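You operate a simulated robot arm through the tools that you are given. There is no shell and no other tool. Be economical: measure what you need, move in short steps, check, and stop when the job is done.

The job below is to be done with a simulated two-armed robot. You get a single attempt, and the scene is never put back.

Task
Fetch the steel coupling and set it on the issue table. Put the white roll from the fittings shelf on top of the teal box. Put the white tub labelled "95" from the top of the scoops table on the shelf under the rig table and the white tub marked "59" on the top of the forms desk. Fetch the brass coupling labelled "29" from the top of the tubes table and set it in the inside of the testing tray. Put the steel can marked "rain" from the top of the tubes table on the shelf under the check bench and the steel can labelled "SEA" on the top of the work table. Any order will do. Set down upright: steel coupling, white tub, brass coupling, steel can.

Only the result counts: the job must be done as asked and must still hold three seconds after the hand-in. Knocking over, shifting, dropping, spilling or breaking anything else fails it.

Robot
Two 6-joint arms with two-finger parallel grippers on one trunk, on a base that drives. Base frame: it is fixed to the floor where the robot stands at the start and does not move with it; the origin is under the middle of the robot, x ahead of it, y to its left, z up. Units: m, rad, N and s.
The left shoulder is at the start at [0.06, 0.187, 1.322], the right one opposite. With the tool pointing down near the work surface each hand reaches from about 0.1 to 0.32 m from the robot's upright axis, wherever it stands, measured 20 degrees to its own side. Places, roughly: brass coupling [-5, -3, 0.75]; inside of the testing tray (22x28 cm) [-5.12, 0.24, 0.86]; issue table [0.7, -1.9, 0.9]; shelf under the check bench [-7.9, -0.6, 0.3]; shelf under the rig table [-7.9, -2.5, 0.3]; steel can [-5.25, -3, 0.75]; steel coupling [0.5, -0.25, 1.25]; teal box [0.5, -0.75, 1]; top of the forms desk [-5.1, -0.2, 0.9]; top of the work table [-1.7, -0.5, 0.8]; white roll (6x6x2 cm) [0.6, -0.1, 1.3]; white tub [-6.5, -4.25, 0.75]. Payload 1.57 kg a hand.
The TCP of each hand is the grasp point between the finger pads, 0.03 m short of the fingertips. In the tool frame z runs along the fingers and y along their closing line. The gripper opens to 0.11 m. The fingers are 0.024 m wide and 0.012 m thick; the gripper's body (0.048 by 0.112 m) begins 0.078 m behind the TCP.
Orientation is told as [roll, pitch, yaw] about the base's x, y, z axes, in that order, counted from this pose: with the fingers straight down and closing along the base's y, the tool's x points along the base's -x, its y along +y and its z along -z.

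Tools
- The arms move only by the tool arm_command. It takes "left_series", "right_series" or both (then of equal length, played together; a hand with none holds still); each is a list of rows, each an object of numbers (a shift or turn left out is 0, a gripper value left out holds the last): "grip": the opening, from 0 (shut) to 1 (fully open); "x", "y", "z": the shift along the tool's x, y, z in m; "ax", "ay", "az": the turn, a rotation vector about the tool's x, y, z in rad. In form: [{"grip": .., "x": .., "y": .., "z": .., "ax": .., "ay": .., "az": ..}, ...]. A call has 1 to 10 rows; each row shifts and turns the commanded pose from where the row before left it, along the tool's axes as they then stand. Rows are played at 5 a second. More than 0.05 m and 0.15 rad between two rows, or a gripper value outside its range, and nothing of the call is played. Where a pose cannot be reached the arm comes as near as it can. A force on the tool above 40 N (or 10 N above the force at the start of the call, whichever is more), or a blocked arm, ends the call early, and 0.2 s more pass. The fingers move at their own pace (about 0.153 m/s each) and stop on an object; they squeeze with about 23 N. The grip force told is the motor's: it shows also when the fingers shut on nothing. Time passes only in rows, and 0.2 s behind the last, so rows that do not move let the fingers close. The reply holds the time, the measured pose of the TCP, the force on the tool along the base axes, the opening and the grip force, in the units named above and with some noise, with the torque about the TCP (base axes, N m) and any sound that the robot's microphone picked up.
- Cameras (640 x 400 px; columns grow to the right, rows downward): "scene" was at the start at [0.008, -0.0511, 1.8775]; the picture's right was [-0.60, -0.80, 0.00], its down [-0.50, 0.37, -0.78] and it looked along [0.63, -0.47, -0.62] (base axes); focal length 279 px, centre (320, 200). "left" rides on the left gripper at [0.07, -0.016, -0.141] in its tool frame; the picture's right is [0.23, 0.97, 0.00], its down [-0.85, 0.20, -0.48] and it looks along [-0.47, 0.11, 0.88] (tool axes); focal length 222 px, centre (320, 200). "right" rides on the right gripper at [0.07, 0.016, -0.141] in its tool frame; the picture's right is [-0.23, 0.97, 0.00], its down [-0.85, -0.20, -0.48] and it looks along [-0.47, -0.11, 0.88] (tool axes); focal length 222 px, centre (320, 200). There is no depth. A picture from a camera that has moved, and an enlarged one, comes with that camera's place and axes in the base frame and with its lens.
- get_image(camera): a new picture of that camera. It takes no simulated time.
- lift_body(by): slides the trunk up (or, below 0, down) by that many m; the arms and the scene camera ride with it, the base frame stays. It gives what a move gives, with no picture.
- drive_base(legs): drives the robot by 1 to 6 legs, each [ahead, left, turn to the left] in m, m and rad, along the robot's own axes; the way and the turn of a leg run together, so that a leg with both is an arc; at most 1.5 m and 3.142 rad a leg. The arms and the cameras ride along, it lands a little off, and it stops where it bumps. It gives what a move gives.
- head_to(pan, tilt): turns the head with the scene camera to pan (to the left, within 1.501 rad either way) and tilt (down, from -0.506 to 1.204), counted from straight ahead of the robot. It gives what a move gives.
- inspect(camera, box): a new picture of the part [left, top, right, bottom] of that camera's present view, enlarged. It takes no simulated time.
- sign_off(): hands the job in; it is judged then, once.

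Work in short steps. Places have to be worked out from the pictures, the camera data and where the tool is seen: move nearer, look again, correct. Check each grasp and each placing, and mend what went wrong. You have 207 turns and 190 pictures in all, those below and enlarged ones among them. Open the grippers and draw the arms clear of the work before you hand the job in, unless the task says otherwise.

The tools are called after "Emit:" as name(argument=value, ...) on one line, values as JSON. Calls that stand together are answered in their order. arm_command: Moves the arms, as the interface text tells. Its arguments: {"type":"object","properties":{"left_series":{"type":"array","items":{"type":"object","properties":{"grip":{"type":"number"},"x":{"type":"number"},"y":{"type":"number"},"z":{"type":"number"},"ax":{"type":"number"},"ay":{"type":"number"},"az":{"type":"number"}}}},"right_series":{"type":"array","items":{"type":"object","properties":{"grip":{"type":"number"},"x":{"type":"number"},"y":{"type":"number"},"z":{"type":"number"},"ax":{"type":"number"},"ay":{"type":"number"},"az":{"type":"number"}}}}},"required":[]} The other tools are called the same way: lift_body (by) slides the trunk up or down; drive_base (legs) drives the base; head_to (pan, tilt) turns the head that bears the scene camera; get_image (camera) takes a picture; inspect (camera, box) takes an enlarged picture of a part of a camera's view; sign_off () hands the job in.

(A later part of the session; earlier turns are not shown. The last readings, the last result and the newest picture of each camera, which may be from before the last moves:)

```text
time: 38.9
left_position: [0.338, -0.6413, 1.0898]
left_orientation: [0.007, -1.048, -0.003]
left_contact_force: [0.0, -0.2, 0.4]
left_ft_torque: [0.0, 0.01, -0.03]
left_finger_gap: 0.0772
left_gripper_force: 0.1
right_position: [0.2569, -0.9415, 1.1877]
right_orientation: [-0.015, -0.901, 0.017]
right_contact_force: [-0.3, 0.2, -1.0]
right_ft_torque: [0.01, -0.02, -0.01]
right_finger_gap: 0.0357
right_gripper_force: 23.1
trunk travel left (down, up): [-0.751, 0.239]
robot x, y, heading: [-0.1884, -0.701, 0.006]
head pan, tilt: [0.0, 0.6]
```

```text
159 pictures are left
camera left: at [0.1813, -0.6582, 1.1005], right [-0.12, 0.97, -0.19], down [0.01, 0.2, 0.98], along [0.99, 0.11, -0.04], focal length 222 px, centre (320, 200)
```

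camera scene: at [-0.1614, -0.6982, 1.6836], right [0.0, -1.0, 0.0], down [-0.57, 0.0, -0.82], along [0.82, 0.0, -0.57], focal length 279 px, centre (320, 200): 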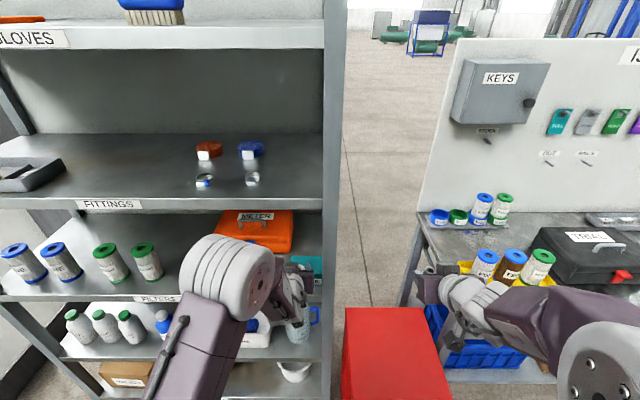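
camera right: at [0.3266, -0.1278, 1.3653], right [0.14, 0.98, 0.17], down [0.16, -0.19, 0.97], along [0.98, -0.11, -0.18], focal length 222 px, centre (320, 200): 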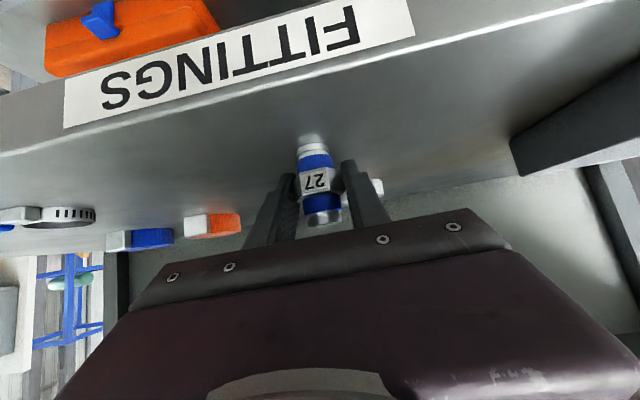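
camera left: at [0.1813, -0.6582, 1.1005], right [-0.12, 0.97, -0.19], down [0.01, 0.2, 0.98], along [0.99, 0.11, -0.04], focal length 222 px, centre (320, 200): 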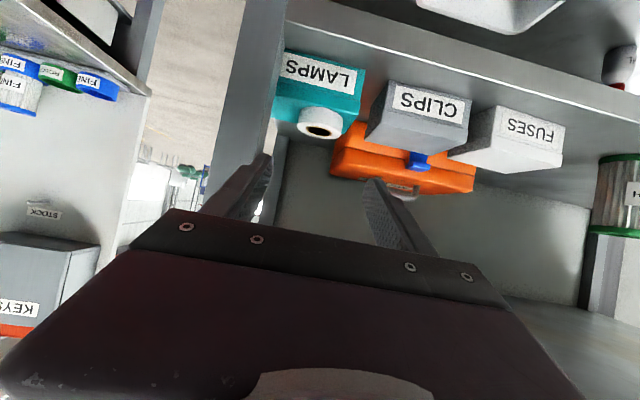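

The roll lies on the teal box. Next the coupling: I back off and drive to the right, toward the issue table, then look.

Emit:
drive_base(legs=[[-0.2, 0, 0], [0, -0.9, 0]])

Emit:
get_image(camera="scene")

Emit:
get_image(camera="right")

```text
time: 44.8
left_position: [0.1436, -1.5312, 1.09]
left_orientation: [0.007, -1.046, 0.009]
left_contact_force: [0.9, 0.6, 0.1]
left_ft_torque: [-0.02, 0.0, -0.01]
left_finger_gap: 0.0767
left_gripper_force: 0.0
right_position: [0.0662, -1.8326, 1.1881]
right_orientation: [-0.018, -0.9, 0.026]
right_contact_force: [-0.3, -0.3, -0.7]
right_ft_torque: [0.04, -0.02, -0.04]
right_finger_gap: 0.0359
right_gripper_force: 22.6
trunk travel left (down, up): [-0.751, 0.239]
robot x, y, heading: [-0.3893, -1.5925, 0.014]
head pan, tilt: [0.0, 0.6]
```

```text
158 pictures are left
camera scene: at [-0.359, -1.5921, 1.6836], right [0.01, -1.0, 0.0], down [-0.56, -0.01, -0.82], along [0.82, 0.01, -0.57], focal length 279 px, centre (320, 200)
```

scene: 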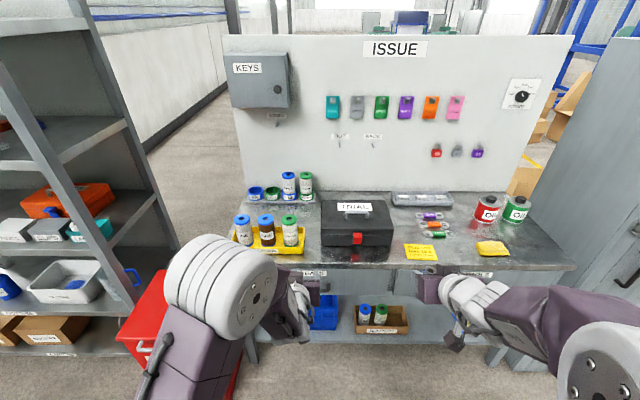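

```text
157 pictures are left
camera right: at [-0.0896, -1.8174, 1.2204], right [0.13, 0.98, 0.17], down [0.16, -0.19, 0.97], along [0.98, -0.1, -0.18], focal length 222 px, centre (320, 200)
```

right: 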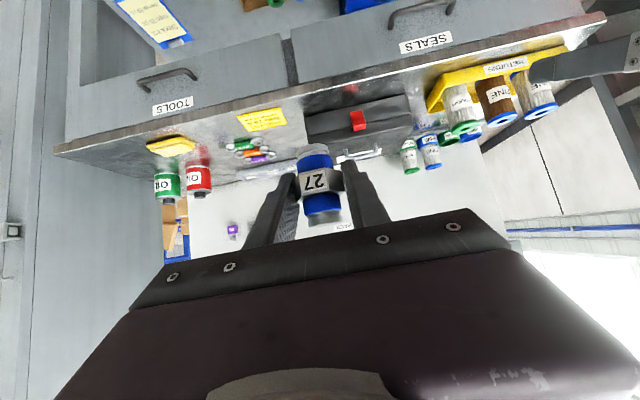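

The table top is about z 0.87, and there is a free spot near [0.46,-2.14] between the yellow note and the yellow pad. I drive there and bring the coupling above it.

Emit:
drive_base(legs=[[0, -0.3, -0.01], [0.14, 0, 0]])

Emit:
arm_command(right_series=[{"z": 0.0434, "x": 0.0035}, {"z": 0.0434, "x": 0.0035}, {"z": 0.0434, "x": 0.0035}, {"z": 0.0434, "x": 0.0035}, {"z": 0.0434, "x": 0.0035}, {"z": 0.0434, "x": 0.0035}, {"z": 0.0434, "x": 0.0035}, {"z": 0.0434, "x": 0.0035}])

Emit:
get_image(camera="right")

Emit:
get_image(camera="scene")

```text
time: 47.8
left_position: [0.2821, -1.8334, 1.0908]
left_orientation: [0.007, -1.047, -0.001]
left_contact_force: [-0.1, -0.2, 0.1]
left_ft_torque: [-0.02, 0.02, -0.02]
left_finger_gap: 0.0768
left_gripper_force: 0.2
right_position: [0.2006, -2.1337, 1.1883]
right_orientation: [-0.015, -0.903, 0.017]
right_contact_force: [0.8, 0.2, -0.8]
right_ft_torque: [0.0, -0.01, 0.03]
right_finger_gap: 0.0356
right_gripper_force: 23.0
trunk travel left (down, up): [-0.751, 0.239]
robot x, y, heading: [-0.2483, -1.8934, 0.001]
head pan, tilt: [0.0, 0.6]
```

```text
time: 49.6
left_position: [0.2848, -1.8343, 1.0885]
left_orientation: [0.007, -1.044, -0.003]
left_contact_force: [0.7, 1.1, -0.3]
left_ft_torque: [-0.02, 0.02, -0.02]
left_finger_gap: 0.0765
left_gripper_force: 0.1
right_position: [0.4604, -2.1363, 0.9453]
right_orientation: [-0.016, -0.897, 0.014]
right_contact_force: [0.1, 0.3, -1.8]
right_ft_torque: [0.03, -0.02, 0.02]
right_finger_gap: 0.0361
right_gripper_force: 23.4
trunk travel left (down, up): [-0.751, 0.239]
robot x, y, heading: [-0.2472, -1.8918, 0.002]
head pan, tilt: [0.0, 0.6]
```

```text
156 pictures are left
camera right: at [0.3047, -2.1199, 0.9784], right [0.14, 0.98, 0.17], down [0.16, -0.19, 0.97], along [0.98, -0.11, -0.18], focal length 222 px, centre (320, 200)
```

right: 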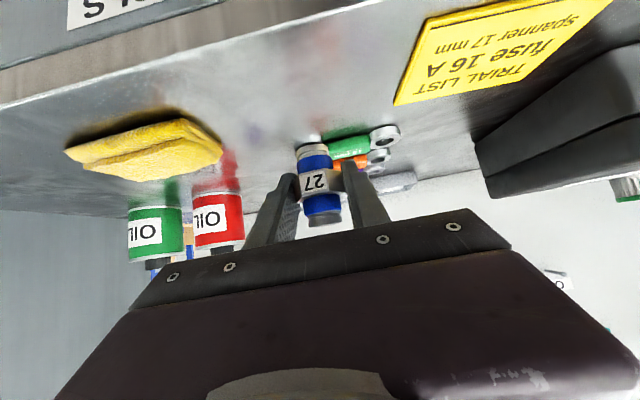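

```text
155 pictures are left
camera scene: at [-0.2181, -1.892, 1.6836], right [0.0, -1.0, 0.0], down [-0.57, 0.0, -0.82], along [0.82, 0.0, -0.57], focal length 279 px, centre (320, 200)
```

scene: 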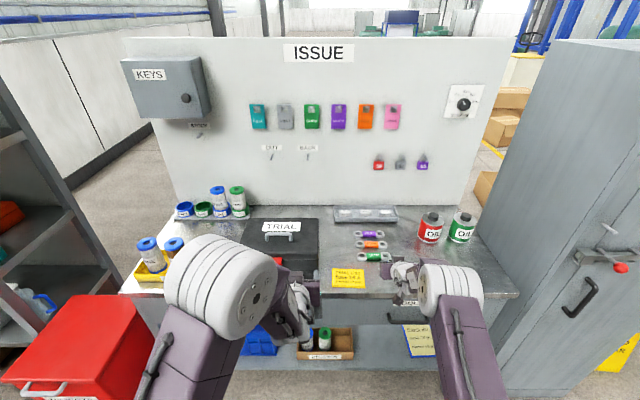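

The spot is free. I lower the coupling straight down in small steps until it touches.

Emit:
arm_command(right_series=[{"z": 0.0124, "x": 0.0157}, {"z": 0.0062, "x": 0.0078}, {"z": 0.002, "x": 0.0025}, {}])

Emit:
inspect(camera="right", box=[224, 100, 416, 220])

```text
time: 50.6
left_position: [0.2846, -1.8343, 1.0898]
left_orientation: [0.006, -1.046, -0.002]
left_contact_force: [-0.4, 0.6, -0.4]
left_ft_torque: [-0.02, 0.02, 0.01]
left_finger_gap: 0.077
left_gripper_force: 0.0
right_position: [0.4595, -2.1369, 0.9161]
right_orientation: [-0.017, -0.9, 0.018]
right_contact_force: [0.8, -0.1, -0.9]
right_ft_torque: [0.0, -0.01, 0.0]
right_finger_gap: 0.0359
right_gripper_force: 22.7
trunk travel left (down, up): [-0.751, 0.239]
robot x, y, heading: [-0.2482, -1.8907, 0.001]
head pan, tilt: [0.0, 0.6]
```

```text
3.33 times, centred on (320, 160) of right
camera zoom: at [0.303, -2.1201, 0.949], right [0.14, 0.98, 0.17], down [0.16, -0.19, 0.97], along [0.98, -0.11, -0.18], focal length 740 px, centre (320, 333)
```

zoom: 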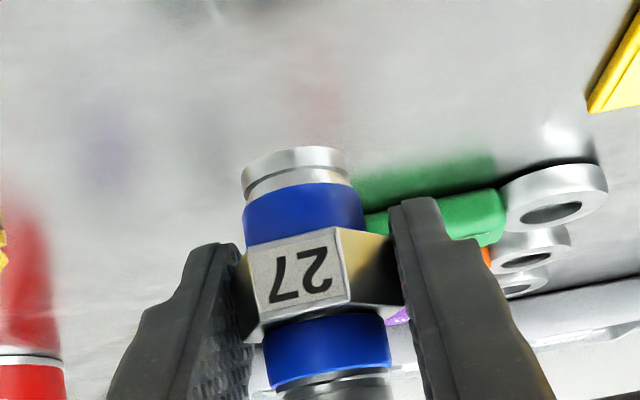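

No contact yet. I keep lowering in 3 mm steps.

Emit:
arm_command(right_series=[{"z": 0.0019, "x": 0.0023}, {"z": 0.0019, "x": 0.0023}, {"z": 0.0012, "x": 0.0016}, {}])

```text
time: 51.6
left_position: [0.2829, -1.8346, 1.0894]
left_orientation: [0.007, -1.045, -0.003]
left_contact_force: [-0.1, 0.1, 0.7]
left_ft_torque: [0.0, 0.01, -0.03]
left_finger_gap: 0.0771
left_gripper_force: 0.1
right_position: [0.4583, -2.1348, 0.909]
right_orientation: [-0.016, -0.899, 0.018]
right_contact_force: [-0.2, 0.2, -1.0]
right_ft_torque: [-0.01, 0.03, 0.04]
right_finger_gap: 0.036
right_gripper_force: 23.3
trunk travel left (down, up): [-0.751, 0.239]
robot x, y, heading: [-0.2472, -1.8881, 0.004]
head pan, tilt: [0.0, 0.6]
```

Still free. I continue the slow descent.

Emit:
arm_command(right_series=[{"z": 0.0012, "x": 0.0016}, {"z": 0.0012, "x": 0.0016}, {"z": 0.0012, "x": 0.0016}, {}])

Emit:
inspect(camera="right", box=[224, 100, 416, 220])

```text
time: 52.6
left_position: [0.2828, -1.8345, 1.0892]
left_orientation: [0.008, -1.046, -0.003]
left_contact_force: [-1.0, -0.7, 0.3]
left_ft_torque: [-0.01, 0.0, 0.04]
left_finger_gap: 0.0772
left_gripper_force: 0.1
right_position: [0.4577, -2.1356, 0.9028]
right_orientation: [-0.016, -0.901, 0.017]
right_contact_force: [0.1, -0.4, -1.0]
right_ft_torque: [0.0, -0.01, 0.0]
right_finger_gap: 0.0361
right_gripper_force: 22.9
trunk travel left (down, up): [-0.751, 0.239]
robot x, y, heading: [-0.2468, -1.8891, 0.003]
head pan, tilt: [0.0, 0.6]
```

```text
3.33 times, centred on (320, 160) of right
camera zoom: at [0.3019, -2.1203, 0.9354], right [0.14, 0.98, 0.17], down [0.16, -0.19, 0.97], along [0.98, -0.11, -0.18], focal length 740 px, centre (320, 333)
```

zoom: 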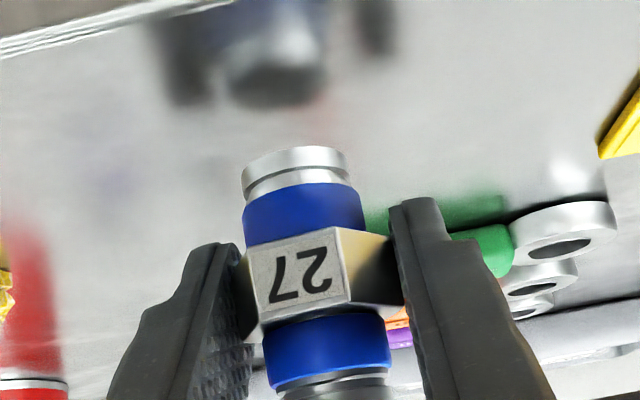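

The table's reflection shows a gap of roughly 5 mm left. I keep lowering.

Emit:
arm_command(right_series=[{"z": 0.0019, "x": 0.0023}, {"z": 0.0009, "x": 0.0012}, {"z": 0.0006, "x": 0.0008}, {}])

Emit:
inspect(camera="right", box=[224, 100, 416, 220])

```text
time: 53.6
left_position: [0.2828, -1.8342, 1.0896]
left_orientation: [0.006, -1.046, 0.0]
left_contact_force: [0.1, 0.0, -0.5]
left_ft_torque: [-0.03, -0.01, 0.01]
left_finger_gap: 0.077
left_gripper_force: 0.1
right_position: [0.4587, -2.137, 0.8973]
right_orientation: [-0.015, -0.9, 0.017]
right_contact_force: [-0.5, -0.1, -0.5]
right_ft_torque: [-0.02, -0.02, -0.01]
right_finger_gap: 0.0362
right_gripper_force: 22.6
trunk travel left (down, up): [-0.751, 0.239]
robot x, y, heading: [-0.2455, -1.8906, 0.001]
head pan, tilt: [0.0, 0.6]
```

```text
3.33 times, centred on (320, 160) of right
camera zoom: at [0.3025, -2.1209, 0.9299], right [0.14, 0.98, 0.17], down [0.16, -0.19, 0.97], along [0.98, -0.11, -0.18], focal length 740 px, centre (320, 333)
```

zoom: 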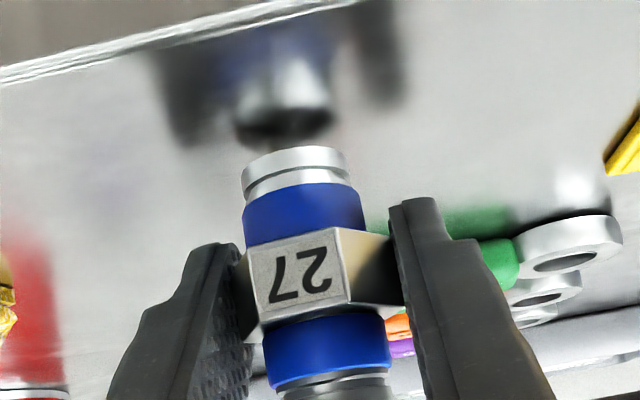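

About 2 mm left by the reflection. I lower to contact.

Emit:
arm_command(right_series=[{"z": 0.0009, "x": 0.0012}, {"z": 0.0008, "x": 0.001}, {"z": 0.0004, "x": 0.0005}, {}])

Emit:
inspect(camera="right", box=[224, 100, 416, 220])

```text
time: 54.6
left_position: [0.2841, -1.8345, 1.0894]
left_orientation: [0.008, -1.046, -0.001]
left_contact_force: [0.9, -0.1, 0.6]
left_ft_torque: [-0.03, 0.0, 0.02]
left_finger_gap: 0.077
left_gripper_force: 0.1
right_position: [0.4578, -2.1364, 0.8947]
right_orientation: [-0.016, -0.901, 0.017]
right_contact_force: [0.0, 1.0, 0.0]
right_ft_torque: [-0.03, 0.01, 0.01]
right_finger_gap: 0.0359
right_gripper_force: 22.8
trunk travel left (down, up): [-0.751, 0.239]
robot x, y, heading: [-0.2457, -1.8925, 0.003]
head pan, tilt: [0.0, 0.6]
```

```text
3.33 times, centred on (320, 160) of right
camera zoom: at [0.3022, -2.1209, 0.9272], right [0.14, 0.98, 0.17], down [0.16, -0.19, 0.97], along [0.98, -0.11, -0.18], focal length 740 px, centre (320, 333)
```

zoom: 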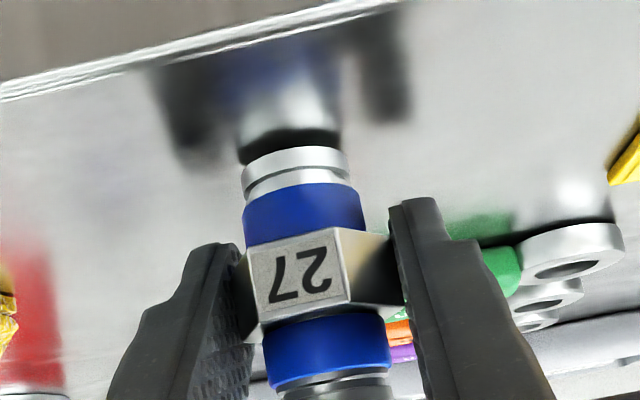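

Nearly touching; I take 2 mm more.

Emit:
arm_command(right_series=[{"z": 0.0006, "x": 0.0008}, {"z": 0.0006, "x": 0.0008}, {}])

```text
time: 55.4
left_position: [0.2832, -1.8337, 1.09]
left_orientation: [0.007, -1.046, -0.003]
left_contact_force: [0.2, 0.5, 0.1]
left_ft_torque: [-0.04, -0.01, -0.05]
left_finger_gap: 0.0767
left_gripper_force: 0.0
right_position: [0.4576, -2.1372, 0.893]
right_orientation: [-0.016, -0.903, 0.017]
right_contact_force: [0.6, -0.4, 0.9]
right_ft_torque: [-0.01, -0.01, 0.0]
right_finger_gap: 0.0358
right_gripper_force: 22.7
trunk travel left (down, up): [-0.751, 0.239]
robot x, y, heading: [-0.248, -1.896, 0.006]
head pan, tilt: [0.0, 0.6]
```

The vertical force has turned up by about 2 N. One more millimetre, then I release and withdraw.

Emit:
arm_command(right_series=[{"z": 0.0006, "x": 0.0008}, {}, {"grip": 0.6}, {}, {}, {"z": -0.03}, {"z": -0.04}, {"z": -0.05}, {"z": -0.05}, {"z": -0.05}])

Emit:
get_image(camera="right")

```text
time: 57.6
left_position: [0.2804, -1.8354, 1.0905]
left_orientation: [0.007, -1.047, 0.0]
left_contact_force: [-0.8, -1.0, 0.4]
left_ft_torque: [0.01, 0.02, 0.01]
left_finger_gap: 0.077
left_gripper_force: 0.0
right_position: [0.314, -2.1336, 1.0498]
right_orientation: [0.015, -0.896, -0.007]
right_contact_force: [0.6, -0.7, 0.8]
right_ft_torque: [0.0, 0.0, -0.01]
right_finger_gap: 0.066
right_gripper_force: 0.2
right hand out of reach, approached as far as the arm can: row 7, 8, 9, 10
trunk travel left (down, up): [-0.751, 0.239]
robot x, y, heading: [-0.2463, -1.8913, 0.008]
head pan, tilt: [0.0, 0.6]
```

```text
150 pictures are left
camera right: at [0.1597, -2.1184, 1.0834], right [0.14, 0.97, 0.19], down [0.16, -0.21, 0.96], along [0.98, -0.1, -0.19], focal length 222 px, centre (320, 200)
```

right: 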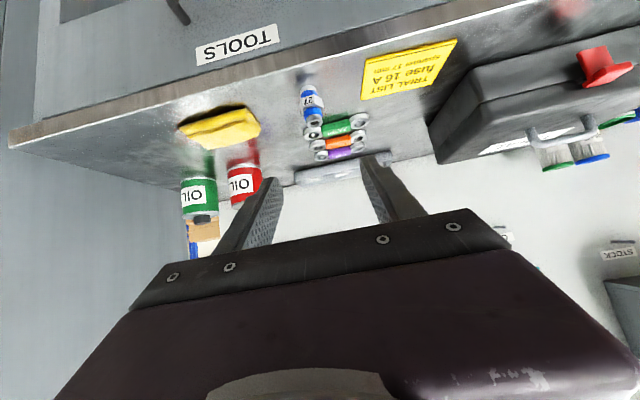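

The coupling stands on the issue table. Now I back away, raise the trunk a little for view, turn round and look at the rest of the room.

Emit:
drive_base(legs=[[-0.4, 0, 0], [0, 0, 3.14]])

Emit:
head_to(pan=0.0, tilt=0.2)

Emit:
get_image(camera="scene")

Emit:
head_to(pan=-0.8, tilt=0.2)

Emit:
get_image(camera="scene")

Emit:
head_to(pan=0.8, tilt=0.2)

Emit:
get_image(camera="scene")

```text
time: 67.4
left_position: [-1.1751, -1.9483, 1.0897]
left_orientation: [0.006, -1.046, 3.133]
left_contact_force: [-0.3, 0.4, 0.0]
left_ft_torque: [0.01, 0.02, 0.01]
left_finger_gap: 0.0771
left_gripper_force: 0.1
right_position: [-1.2073, -1.6473, 1.0478]
right_orientation: [0.014, -0.895, 3.125]
right_contact_force: [0.0, 0.0, 0.1]
right_ft_torque: [0.02, 0.0, 0.03]
right_finger_gap: 0.0662
right_gripper_force: 0.0
trunk travel left (down, up): [-0.751, 0.239]
robot x, y, heading: [-0.6411, -1.8922, 3.134]
head pan, tilt: [0.0, 0.6]
```

```text
time: 68.3
left_position: [-1.1763, -1.9489, 1.0885]
left_orientation: [0.007, -1.046, 3.132]
left_contact_force: [1.0, 0.0, -0.1]
left_ft_torque: [0.0, -0.02, 0.0]
left_finger_gap: 0.077
left_gripper_force: 0.1
right_position: [-1.207, -1.6466, 1.0475]
right_orientation: [0.014, -0.895, 3.125]
right_contact_force: [0.0, -0.3, 0.1]
right_ft_torque: [0.0, -0.03, -0.01]
right_finger_gap: 0.0659
right_gripper_force: 0.0
trunk travel left (down, up): [-0.751, 0.239]
robot x, y, heading: [-0.6417, -1.8932, 3.139]
head pan, tilt: [0.0, 0.201]
```

```text
149 pictures are left
camera scene: at [-0.6786, -1.8937, 1.7203], right [0.0, 1.0, 0.0], down [0.2, 0.0, -0.98], along [-0.98, 0.0, -0.2], focal length 279 px, centre (320, 200)
```

scene: 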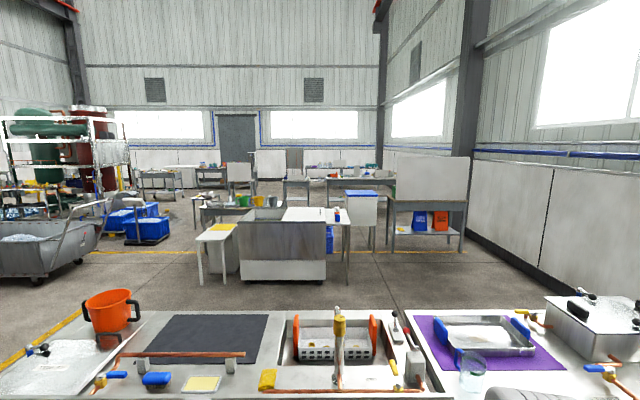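

```text
time: 69.4
left_position: [-1.1758, -1.9484, 1.0908]
left_orientation: [0.009, -1.045, 3.133]
left_contact_force: [-0.7, -0.5, -0.4]
left_ft_torque: [-0.02, -0.01, -0.01]
left_finger_gap: 0.0767
left_gripper_force: 0.0
right_position: [-1.2072, -1.6467, 1.0481]
right_orientation: [0.013, -0.895, 3.126]
right_contact_force: [-1.0, 0.7, 0.3]
right_ft_torque: [0.0, -0.01, -0.03]
right_finger_gap: 0.0658
right_gripper_force: 0.1
trunk travel left (down, up): [-0.751, 0.239]
robot x, y, heading: [-0.6429, -1.8956, 3.135]
head pan, tilt: [-0.799, 0.201]
```

```text
148 pictures are left
camera scene: at [-0.6503, -1.8271, 1.7204], right [0.72, 0.69, 0.0], down [0.14, -0.14, -0.98], along [-0.68, 0.7, -0.2], focal length 279 px, centre (320, 200)
```

scene: 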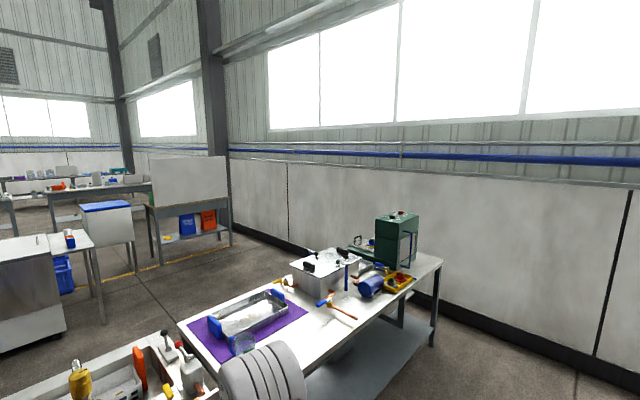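

```text
time: 71.1
left_position: [-1.1758, -1.947, 1.0884]
left_orientation: [0.008, -1.045, 3.132]
left_contact_force: [-0.3, 0.9, -0.2]
left_ft_torque: [-0.01, -0.01, 0.0]
left_finger_gap: 0.0769
left_gripper_force: 0.1
right_position: [-1.2061, -1.6469, 1.0486]
right_orientation: [0.015, -0.896, 3.125]
right_contact_force: [0.0, -0.5, 0.1]
right_ft_torque: [0.01, 0.05, 0.02]
right_finger_gap: 0.0661
right_gripper_force: 0.1
trunk travel left (down, up): [-0.751, 0.239]
robot x, y, heading: [-0.6445, -1.8941, 3.139]
head pan, tilt: [0.799, 0.201]
```

```text
147 pictures are left
camera scene: at [-0.6508, -1.9605, 1.7204], right [-0.71, 0.7, 0.0], down [0.14, 0.14, -0.98], along [-0.69, -0.7, -0.2], focal length 279 px, centre (320, 200)
```

scene: 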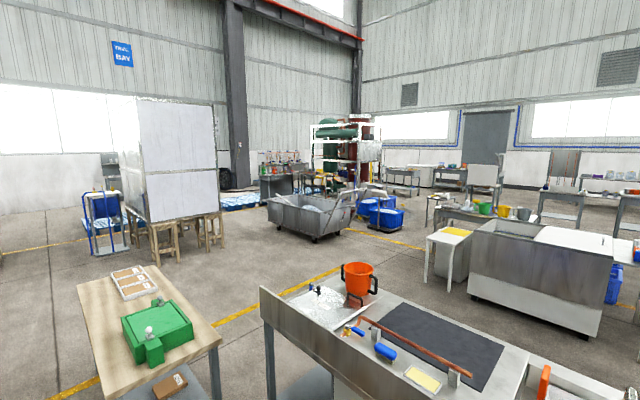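

A long bench (x≈−1.45 to −2.1, y from 0.2 to −3.2) blocks the way west; south of it stands a wooden table (x −0.74…−1.16, y −3.2…−4.4). I go round the wooden table by its east and south sides.

Emit:
drive_base(legs=[[0, 0, 1.57], [0, 0.5, 0], [1.5, 0, 0], [1.5, 0, 0], [0.1, 0, 0], [0, 0, -1.57]])

Emit:
head_to(pan=0.0, tilt=0.25)

Emit:
get_image(camera="scene")

```text
time: 96.7
left_position: [-0.5565, -5.0892, 1.0882]
left_orientation: [0.007, -1.047, -3.111]
left_contact_force: [-0.1, 0.3, 0.0]
left_ft_torque: [-0.02, -0.05, 0.0]
left_finger_gap: 0.0769
left_gripper_force: 0.0
right_position: [-0.5979, -4.7888, 1.0477]
right_orientation: [0.016, -0.896, -3.12]
right_contact_force: [0.4, 0.4, -0.7]
right_ft_torque: [0.02, -0.02, 0.03]
right_finger_gap: 0.0658
right_gripper_force: 0.0
trunk travel left (down, up): [-0.751, 0.239]
robot x, y, heading: [-0.0265, -5.0155, -3.112]
head pan, tilt: [0.799, 0.201]
```

```text
time: 97.8
left_position: [-0.5559, -5.0899, 1.0894]
left_orientation: [0.008, -1.046, -3.111]
left_contact_force: [0.7, 0.2, 0.1]
left_ft_torque: [-0.01, 0.01, 0.0]
left_finger_gap: 0.0768
left_gripper_force: 0.0
right_position: [-0.5983, -4.7889, 1.0489]
right_orientation: [0.015, -0.895, -3.119]
right_contact_force: [-0.1, -0.6, -1.0]
right_ft_torque: [-0.02, 0.0, 0.0]
right_finger_gap: 0.0659
right_gripper_force: 0.2
trunk travel left (down, up): [-0.751, 0.239]
robot x, y, heading: [-0.0234, -5.017, -3.109]
head pan, tilt: [0.0, 0.25]
```

```text
146 pictures are left
camera scene: at [-0.0605, -5.016, 1.7159], right [-0.04, 1.0, 0.0], down [0.25, 0.01, -0.97], along [-0.97, -0.03, -0.25], focal length 279 px, centre (320, 200)
```

scene: 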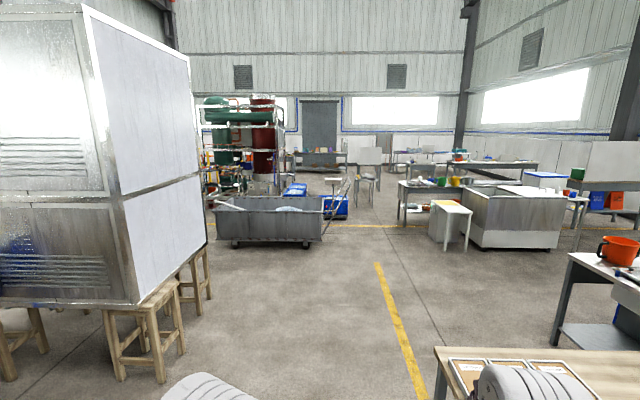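

I see the route west is clear at y≈−4.85. I straighten the heading and drive about 3 m west, then look.

Emit:
drive_base(legs=[[0, 0, -0.031], [1.5, 0, 0], [1.4, -0.2, 0]])

Emit:
head_to(pan=-0.4, tilt=0.3)

Emit:
get_image(camera="scene")

```text
time: 112.3
left_position: [-3.4793, -4.9799, 1.09]
left_orientation: [0.007, -1.045, -3.109]
left_contact_force: [0.1, 0.3, -0.2]
left_ft_torque: [-0.02, -0.01, 0.0]
left_finger_gap: 0.0771
left_gripper_force: 0.1
right_position: [-3.5237, -4.6807, 1.0484]
right_orientation: [0.013, -0.894, -3.114]
right_contact_force: [0.3, -0.2, 0.6]
right_ft_torque: [0.02, 0.03, 0.02]
right_finger_gap: 0.0662
right_gripper_force: 0.1
trunk travel left (down, up): [-0.751, 0.239]
robot x, y, heading: [-2.9509, -4.9013, -3.105]
head pan, tilt: [0.0, 0.25]
```

```text
time: 113.2
left_position: [-3.4807, -4.9783, 1.0875]
left_orientation: [0.006, -1.045, -3.11]
left_contact_force: [0.2, 0.6, -1.0]
left_ft_torque: [0.0, -0.03, -0.01]
left_finger_gap: 0.077
left_gripper_force: 0.1
right_position: [-3.5233, -4.6816, 1.0477]
right_orientation: [0.013, -0.896, -3.115]
right_contact_force: [0.1, 0.2, 0.4]
right_ft_torque: [0.02, -0.01, 0.0]
right_finger_gap: 0.0663
right_gripper_force: 0.0
trunk travel left (down, up): [-0.751, 0.239]
robot x, y, heading: [-2.9486, -4.9032, -3.108]
head pan, tilt: [-0.4, 0.3]
```

```text
145 pictures are left
camera scene: at [-2.9797, -4.868, 1.7111], right [0.35, 0.94, 0.0], down [0.28, -0.1, -0.96], along [-0.89, 0.34, -0.3], focal length 279 px, centre (320, 200)
```

scene: 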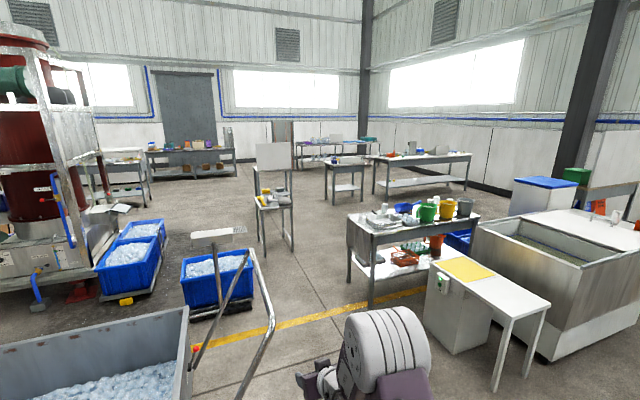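

The table ahead-right, with buckets, spans about x −4.85, y −3.65…−2.57: the tubes table. I enlarge it and the small stand behind.

Emit:
inspect(camera="scene", box=[340, 180, 500, 280])

Emit:
inspect(camera="scene", box=[230, 130, 390, 230])

Emit:
inspect(camera="scene", box=[80, 110, 240, 210])

```text
4.00 times, centred on (420, 230) of scene
camera zoom: at [-2.9797, -4.868, 1.7111], right [0.35, 0.94, 0.0], down [0.28, -0.1, -0.96], along [-0.89, 0.34, -0.3], focal length 1116 px, centre (-80, 80)
```

zoom: 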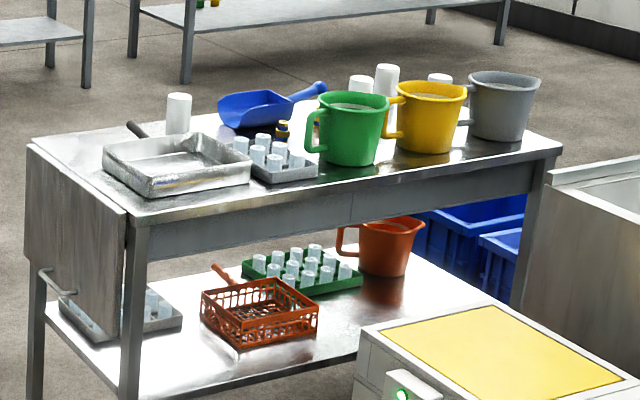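

```text
4.00 times, centred on (310, 180) of scene
camera zoom: at [-2.9797, -4.868, 1.7111], right [0.35, 0.94, 0.0], down [0.28, -0.1, -0.96], along [-0.89, 0.34, -0.3], focal length 1116 px, centre (360, 280)
```

zoom: 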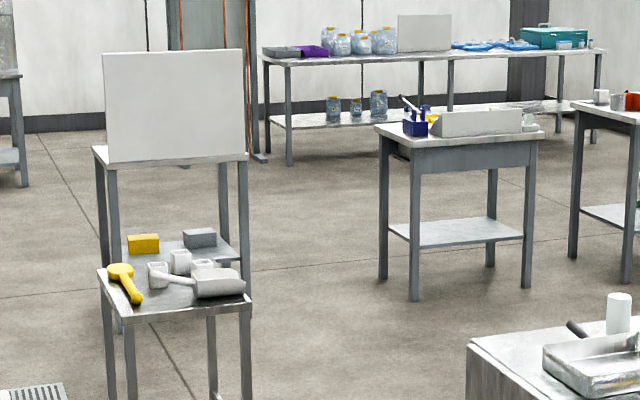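

```text
4.00 times, centred on (160, 160) of scene
camera zoom: at [-2.9797, -4.868, 1.7111], right [0.35, 0.94, 0.0], down [0.28, -0.1, -0.96], along [-0.89, 0.34, -0.3], focal length 1116 px, centre (960, 360)
```

zoom: 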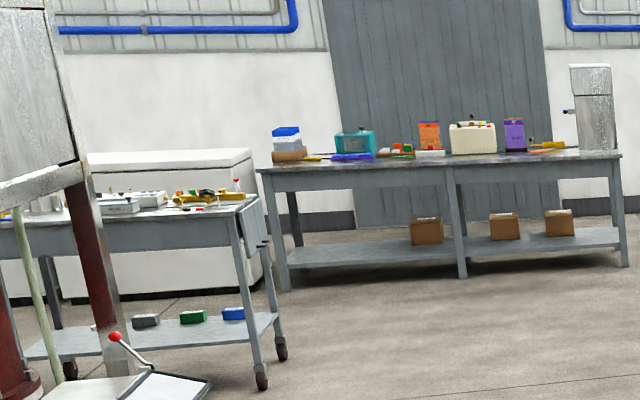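

Tubes table: cans and couplings stand on its back (west) side; the scoops table with white tubs is the small one near [-6.2,-4.3]. I go through the corridor at y≈−4.15 and look from nearer.

Emit:
drive_base(legs=[[0, 0, -0.034], [0, -0.72, 0], [1.5, 0, 0], [0.35, -0.05, 0]])

Emit:
head_to(pan=-0.9, tilt=0.5)

Emit:
get_image(camera="scene")

Emit:
head_to(pan=0.1, tilt=0.4)

Emit:
get_image(camera="scene")

```text
time: 126.5
left_position: [-5.337, -4.2121, 1.0896]
left_orientation: [0.008, -1.045, -3.13]
left_contact_force: [-0.1, 0.7, 0.7]
left_ft_torque: [0.0, 0.0, 0.01]
left_finger_gap: 0.0769
left_gripper_force: 0.1
right_position: [-5.3742, -3.9125, 1.0479]
right_orientation: [0.015, -0.893, -3.135]
right_contact_force: [-0.4, 0.3, -0.3]
right_ft_torque: [0.01, 0.02, -0.01]
right_finger_gap: 0.066
right_gripper_force: 0.0
trunk travel left (down, up): [-0.751, 0.239]
robot x, y, heading: [-4.8066, -4.1452, -3.129]
head pan, tilt: [-0.4, 0.3]
```

```text
time: 127.4
left_position: [-5.3368, -4.2127, 1.0893]
left_orientation: [0.007, -1.043, -3.131]
left_contact_force: [0.1, 0.4, -0.1]
left_ft_torque: [0.02, 0.02, 0.0]
left_finger_gap: 0.0771
left_gripper_force: 0.1
right_position: [-5.3749, -3.9129, 1.0484]
right_orientation: [0.014, -0.897, -3.136]
right_contact_force: [-0.3, 0.1, -0.1]
right_ft_torque: [-0.01, -0.01, 0.0]
right_finger_gap: 0.0663
right_gripper_force: 0.0
trunk travel left (down, up): [-0.751, 0.239]
robot x, y, heading: [-4.8106, -4.1479, -3.124]
head pan, tilt: [-0.901, 0.499]
```

```text
141 pictures are left
camera scene: at [-4.8057, -4.0766, 1.6928], right [0.77, 0.63, 0.0], down [0.3, -0.37, -0.88], along [-0.56, 0.68, -0.48], focal length 279 px, centre (320, 200)
```

scene: 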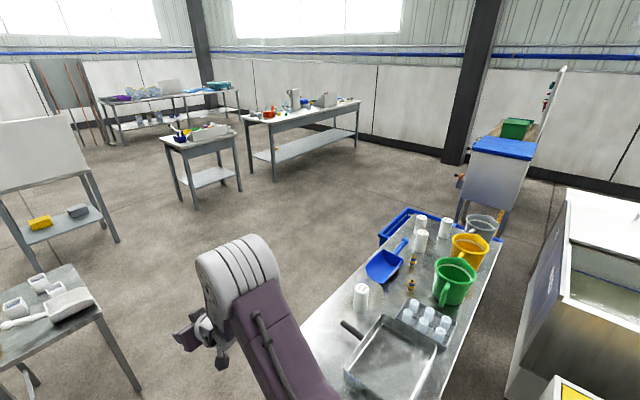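

```text
time: 128.7
left_position: [-5.3376, -4.2113, 1.0896]
left_orientation: [0.008, -1.044, -3.13]
left_contact_force: [0.0, 0.3, 0.4]
left_ft_torque: [0.0, 0.02, 0.01]
left_finger_gap: 0.0771
left_gripper_force: 0.1
right_position: [-5.3755, -3.9137, 1.048]
right_orientation: [0.015, -0.895, -3.137]
right_contact_force: [0.2, -0.1, 0.3]
right_ft_torque: [0.01, -0.04, -0.02]
right_finger_gap: 0.0662
right_gripper_force: 0.1
trunk travel left (down, up): [-0.751, 0.239]
robot x, y, heading: [-4.806, -4.1506, -3.129]
head pan, tilt: [0.099, 0.4]
```

```text
140 pictures are left
camera scene: at [-4.8403, -4.1574, 1.7019], right [-0.11, 0.99, 0.0], down [0.39, 0.04, -0.92], along [-0.92, -0.11, -0.39], focal length 279 px, centre (320, 200)
```

scene: 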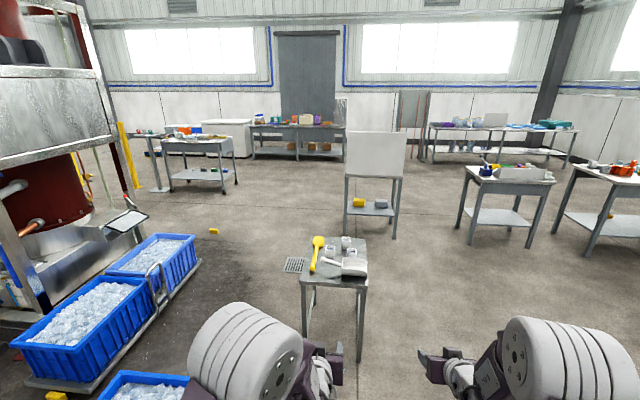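

The scoops table is at x −5.97…−6.45, y −4.08…−4.40. I enlarge the tubs on it.

Emit:
inspect(camera="scene", box=[290, 225, 386, 285])

Emit:
get_image(camera="left")

```text
6.67 times, centred on (338, 255) of scene
camera zoom: at [-4.8403, -4.1574, 1.7019], right [-0.11, 0.99, 0.0], down [0.39, 0.04, -0.92], along [-0.92, -0.11, -0.39], focal length 1860 px, centre (200, -167)
```

zoom: 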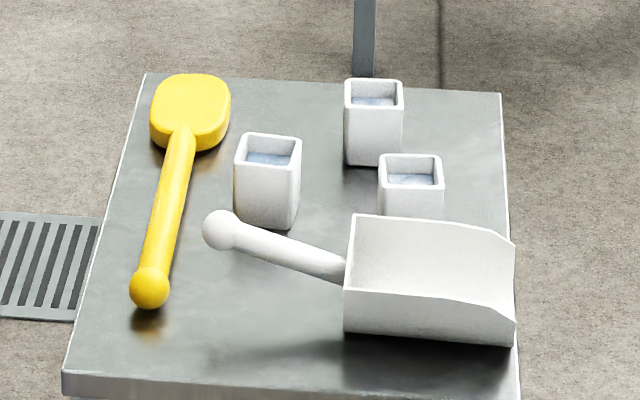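

```text
138 pictures are left
camera left: at [-5.1803, -4.1937, 1.0998], right [0.13, -0.97, -0.19], down [-0.01, -0.2, 0.98], along [-0.99, -0.13, -0.04], focal length 222 px, centre (320, 200)
```

left: 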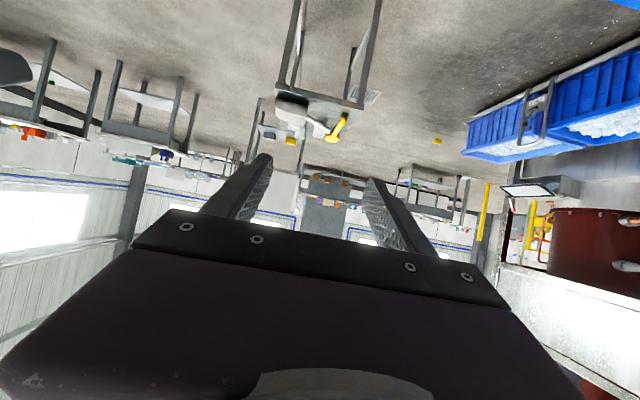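

The tubs' labels face away (and they hold liquid). I must pass between the tubes and scoops tables to the west side: I raise the trunk, move up, turn to heading ≈2.06 and drive diagonally through the 0.8 m gap.

Emit:
lift_body(by=0.2)

Emit:
drive_base(legs=[[0.594, 0.14, 0], [0, 0, -1.094], [0.5, 0, 0]])

Emit:
head_to(pan=0.9, tilt=0.8)

Emit:
get_image(camera="scene")

```text
time: 130.9
left_position: [-5.3374, -4.2132, 1.2889]
left_orientation: [0.007, -1.047, -3.131]
left_contact_force: [-0.5, 0.3, 0.6]
left_ft_torque: [0.01, 0.0, 0.0]
left_finger_gap: 0.0767
left_gripper_force: 0.1
right_position: [-5.375, -3.912, 1.2484]
right_orientation: [0.013, -0.893, -3.14]
right_contact_force: [-0.7, 0.1, 0.4]
right_ft_torque: [-0.02, -0.01, -0.01]
right_finger_gap: 0.066
right_gripper_force: 0.0
trunk travel left (down, up): [-0.951, 0.039]
robot x, y, heading: [-4.8054, -4.1496, -3.127]
head pan, tilt: [0.099, 0.4]
```

```text
time: 139.5
left_position: [-5.9097, -3.4104, 1.2907]
left_orientation: [0.007, -1.048, 2.045]
left_contact_force: [0.5, 0.1, -0.4]
left_ft_torque: [0.0, 0.01, 0.01]
left_finger_gap: 0.077
left_gripper_force: 0.0
right_position: [-5.6582, -3.2433, 1.2494]
right_orientation: [0.013, -0.896, 2.039]
right_contact_force: [-1.2, -0.1, -0.8]
right_ft_torque: [0.03, -0.01, -0.02]
right_finger_gap: 0.066
right_gripper_force: 0.1
trunk travel left (down, up): [-0.951, 0.039]
robot x, y, heading: [-5.6128, -3.857, 2.052]
head pan, tilt: [0.099, 0.4]
```

```text
time: 140.7
left_position: [-5.9112, -3.4089, 1.289]
left_orientation: [0.009, -1.046, 2.046]
left_contact_force: [0.2, 0.3, 0.2]
left_ft_torque: [-0.03, 0.0, 0.0]
left_finger_gap: 0.0771
left_gripper_force: 0.1
right_position: [-5.6589, -3.2427, 1.2478]
right_orientation: [0.011, -0.896, 2.037]
right_contact_force: [-1.0, 0.4, -0.4]
right_ft_torque: [0.02, -0.02, 0.01]
right_finger_gap: 0.0658
right_gripper_force: 0.1
trunk travel left (down, up): [-0.951, 0.039]
robot x, y, heading: [-5.6189, -3.8561, 2.05]
head pan, tilt: [0.901, 0.799]
```

```text
137 pictures are left
camera scene: at [-5.6685, -3.8923, 1.8668], right [0.19, 0.98, 0.0], down [0.7, -0.14, -0.7], along [-0.68, 0.13, -0.72], focal length 279 px, centre (320, 200)
```

scene: 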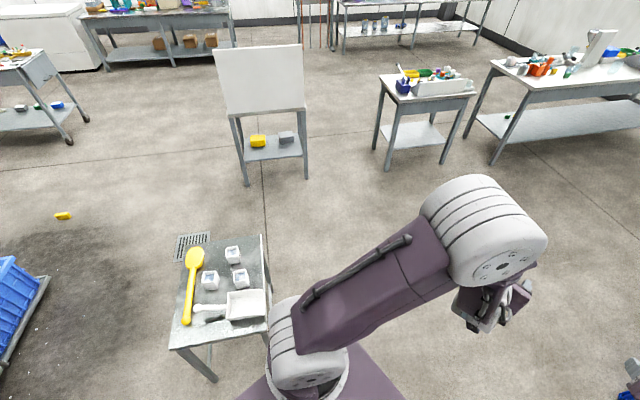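

I am through the gap. I continue to about [-6.7,-3.35] and turn to look at the tubs from the north-west.

Emit:
drive_base(legs=[[0.65, 0, 0], [0, 0, 1.09], [0.75, 0, 0], [0, 0, 2.2]])

Emit:
head_to(pan=0.0, tilt=0.75)

Emit:
get_image(camera="scene")

```text
time: 155.9
left_position: [-6.2838, -3.6819, 1.2905]
left_orientation: [0.008, -1.046, -0.908]
left_contact_force: [-0.4, 0.9, -0.7]
left_ft_torque: [0.0, 0.01, 0.03]
left_finger_gap: 0.0769
left_gripper_force: 0.0
right_position: [-6.5008, -3.8938, 1.249]
right_orientation: [0.014, -0.894, -0.916]
right_contact_force: [0.8, -0.1, -0.8]
right_ft_torque: [0.01, 0.0, -0.03]
right_finger_gap: 0.0658
right_gripper_force: 0.0
trunk travel left (down, up): [-0.951, 0.039]
robot x, y, heading: [-6.6544, -3.2948, -0.9]
head pan, tilt: [0.901, 0.799]
```

```text
time: 157.2
left_position: [-6.2838, -3.6808, 1.2901]
left_orientation: [0.006, -1.044, -0.908]
left_contact_force: [0.1, 1.4, 0.0]
left_ft_torque: [0.05, 0.01, 0.02]
left_finger_gap: 0.0771
left_gripper_force: 0.0
right_position: [-6.4992, -3.8929, 1.249]
right_orientation: [0.012, -0.896, -0.914]
right_contact_force: [0.4, -0.6, -0.9]
right_ft_torque: [0.02, 0.02, -0.01]
right_finger_gap: 0.0658
right_gripper_force: 0.1
trunk travel left (down, up): [-0.951, 0.039]
robot x, y, heading: [-6.6566, -3.3, -0.904]
head pan, tilt: [0.0, 0.75]
```

```text
136 pictures are left
camera scene: at [-6.6438, -3.3166, 1.8708], right [-0.78, -0.62, 0.0], down [-0.42, 0.54, -0.73], along [0.45, -0.57, -0.68], focal length 279 px, centre (320, 200)
```

scene: 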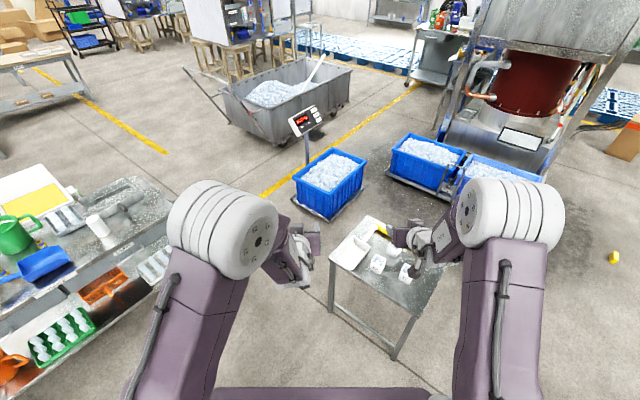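

I enlarge the tubs, whose labels seem to show from this side.

Emit:
inspect(camera="scene", box=[330, 210, 442, 280])

Emit:
get_image(camera="right")

```text
5.71 times, centred on (386, 245) of scene
camera zoom: at [-6.6438, -3.3166, 1.8708], right [-0.78, -0.62, 0.0], down [-0.42, 0.54, -0.73], along [0.45, -0.57, -0.68], focal length 1595 px, centre (-57, -57)
```

zoom: 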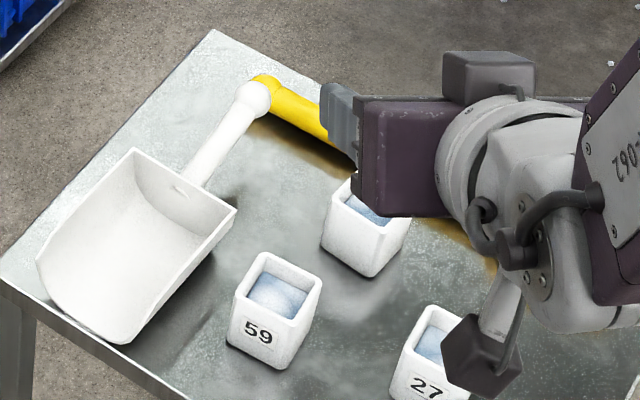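

```text
134 pictures are left
camera right: at [-6.5835, -3.7625, 1.2823], right [0.85, 0.49, 0.19], down [-0.06, -0.26, 0.96], along [0.52, -0.83, -0.19], focal length 222 px, centre (320, 200)
```

right: 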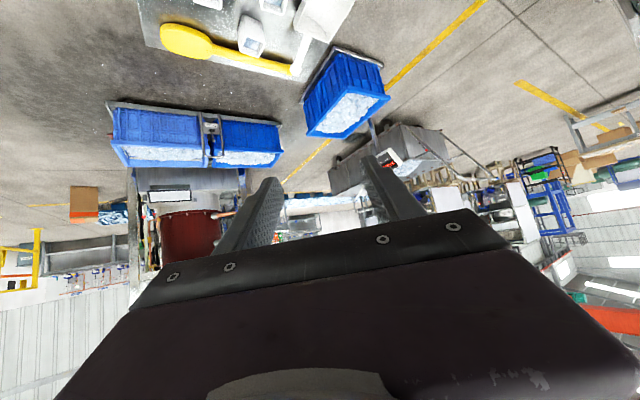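

Two tubs read 59 and 27; the third should be 95. I check it in the right hand's view.

Emit:
inspect(camera="right", box=[180, 0, 308, 80])

```text
5.00 times, centred on (244, 40) of right
camera zoom: at [-6.5835, -3.7625, 1.2823], right [0.85, 0.49, 0.19], down [-0.06, -0.26, 0.96], along [0.52, -0.83, -0.19], focal length 1111 px, centre (700, 1000)
```

zoom: 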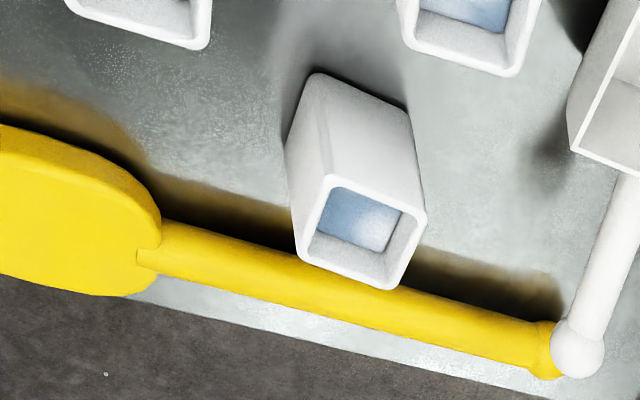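

Third tub (by elimination 95) shows no label from north, east or west, so its label faces south; I'll verify it once lifted. Tubs: 59 ≈[-6.365,-4.13], 27 ≈[-6.505,-4.175], third ≈[-6.395,-4.26], table top ≈0.645. I face south, centre the left hand on 59 and lower the trunk.

Emit:
drive_base(legs=[[0, 0, -0.667], [0.1, 0.22, 0]])

Emit:
lift_body(by=-0.38)

Emit:
get_image(camera="scene")

Emit:
get_image(camera="left")

```text
time: 160.7
left_position: [-6.3831, -3.9281, 1.2907]
left_orientation: [0.014, -1.047, -1.574]
left_contact_force: [-0.5, 0.1, -0.4]
left_ft_torque: [-0.01, -0.01, 0.02]
left_finger_gap: 0.0771
left_gripper_force: 0.0
right_position: [-6.6831, -3.9629, 1.2491]
right_orientation: [0.02, -0.894, -1.579]
right_contact_force: [-0.5, -0.5, -0.2]
right_ft_torque: [0.01, 0.0, 0.01]
right_finger_gap: 0.0659
right_gripper_force: 0.1
trunk travel left (down, up): [-0.951, 0.039]
robot x, y, heading: [-6.4422, -3.3983, -1.562]
head pan, tilt: [0.0, 0.75]
```

```text
time: 164.4
left_position: [-6.3794, -3.9294, 0.9084]
left_orientation: [0.006, -1.046, -1.566]
left_contact_force: [0.6, 0.7, 0.0]
left_ft_torque: [-0.01, 0.0, -0.03]
left_finger_gap: 0.0772
left_gripper_force: 0.1
right_position: [-6.6796, -3.9641, 0.8671]
right_orientation: [0.013, -0.893, -1.576]
right_contact_force: [-0.7, -0.3, 0.0]
right_ft_torque: [0.01, 0.0, 0.02]
right_finger_gap: 0.0659
right_gripper_force: 0.0
trunk travel left (down, up): [-0.571, 0.419]
robot x, y, heading: [-6.4372, -3.3973, -1.559]
head pan, tilt: [0.0, 0.75]
```

```text
132 pictures are left
camera scene: at [-6.4404, -3.4209, 1.4908], right [-1.0, -0.01, 0.0], down [-0.01, 0.68, -0.73], along [0.01, -0.73, -0.68], focal length 279 px, centre (320, 200)
```

scene: 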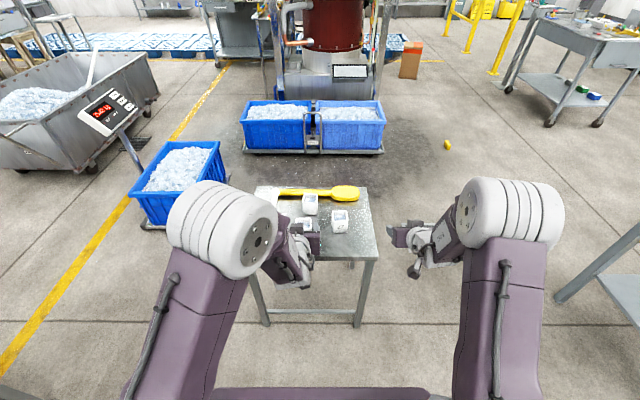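

```text
131 pictures are left
camera left: at [-6.3971, -3.7724, 0.9198], right [0.97, 0.12, -0.19], down [0.2, -0.01, 0.98], along [0.12, -0.99, -0.04], focal length 222 px, centre (320, 200)
```

left: 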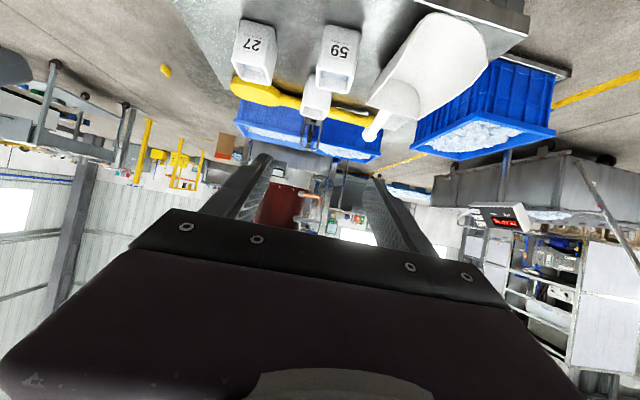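

Tub 59 is at about [-6.372,-4.12,0.68], with the scoop 5 cm east of it, so I set the gap to 8.5 cm and go to a pre-grasp 8 cm short.

Emit:
arm_command(left_series=[{"z": 0.038, "x": 0.018, "y": 0.001, "grip": 0.77}, {"z": 0.038, "x": 0.018, "y": 0.001}, {"z": 0.038, "x": 0.018, "y": 0.001}, {"z": 0.038, "x": 0.018, "y": 0.002}, {"z": 0.038, "x": 0.018, "y": 0.002}])

Emit:
get_image(camera="left")

```text
time: 165.6
left_position: [-6.3706, -4.0496, 0.7347]
left_orientation: [0.01, -1.043, -1.569]
left_contact_force: [0.9, 0.3, 0.2]
left_ft_torque: [-0.06, 0.02, 0.01]
left_finger_gap: 0.0845
left_gripper_force: 0.0
right_position: [-6.6791, -3.9658, 0.8671]
right_orientation: [0.014, -0.894, -1.573]
right_contact_force: [-0.7, 0.3, 0.1]
right_ft_torque: [0.02, 0.0, 0.01]
right_finger_gap: 0.0661
right_gripper_force: 0.0
trunk travel left (down, up): [-0.571, 0.419]
robot x, y, heading: [-6.44, -3.4053, -1.563]
head pan, tilt: [0.0, 0.75]
```

```text
130 pictures are left
camera left: at [-6.3877, -3.8931, 0.7448], right [0.97, 0.12, -0.19], down [0.2, -0.01, 0.98], along [0.12, -0.99, -0.04], focal length 222 px, centre (320, 200)
```

left: 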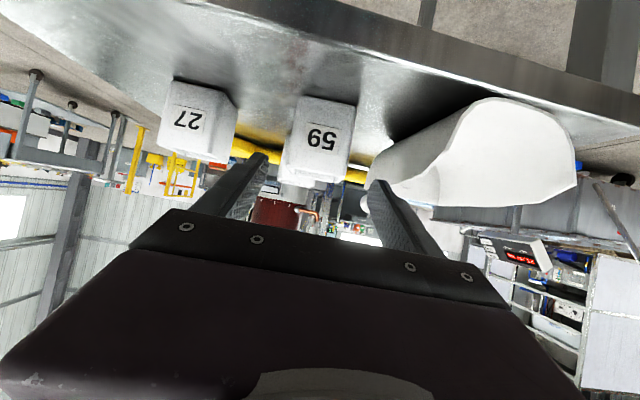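

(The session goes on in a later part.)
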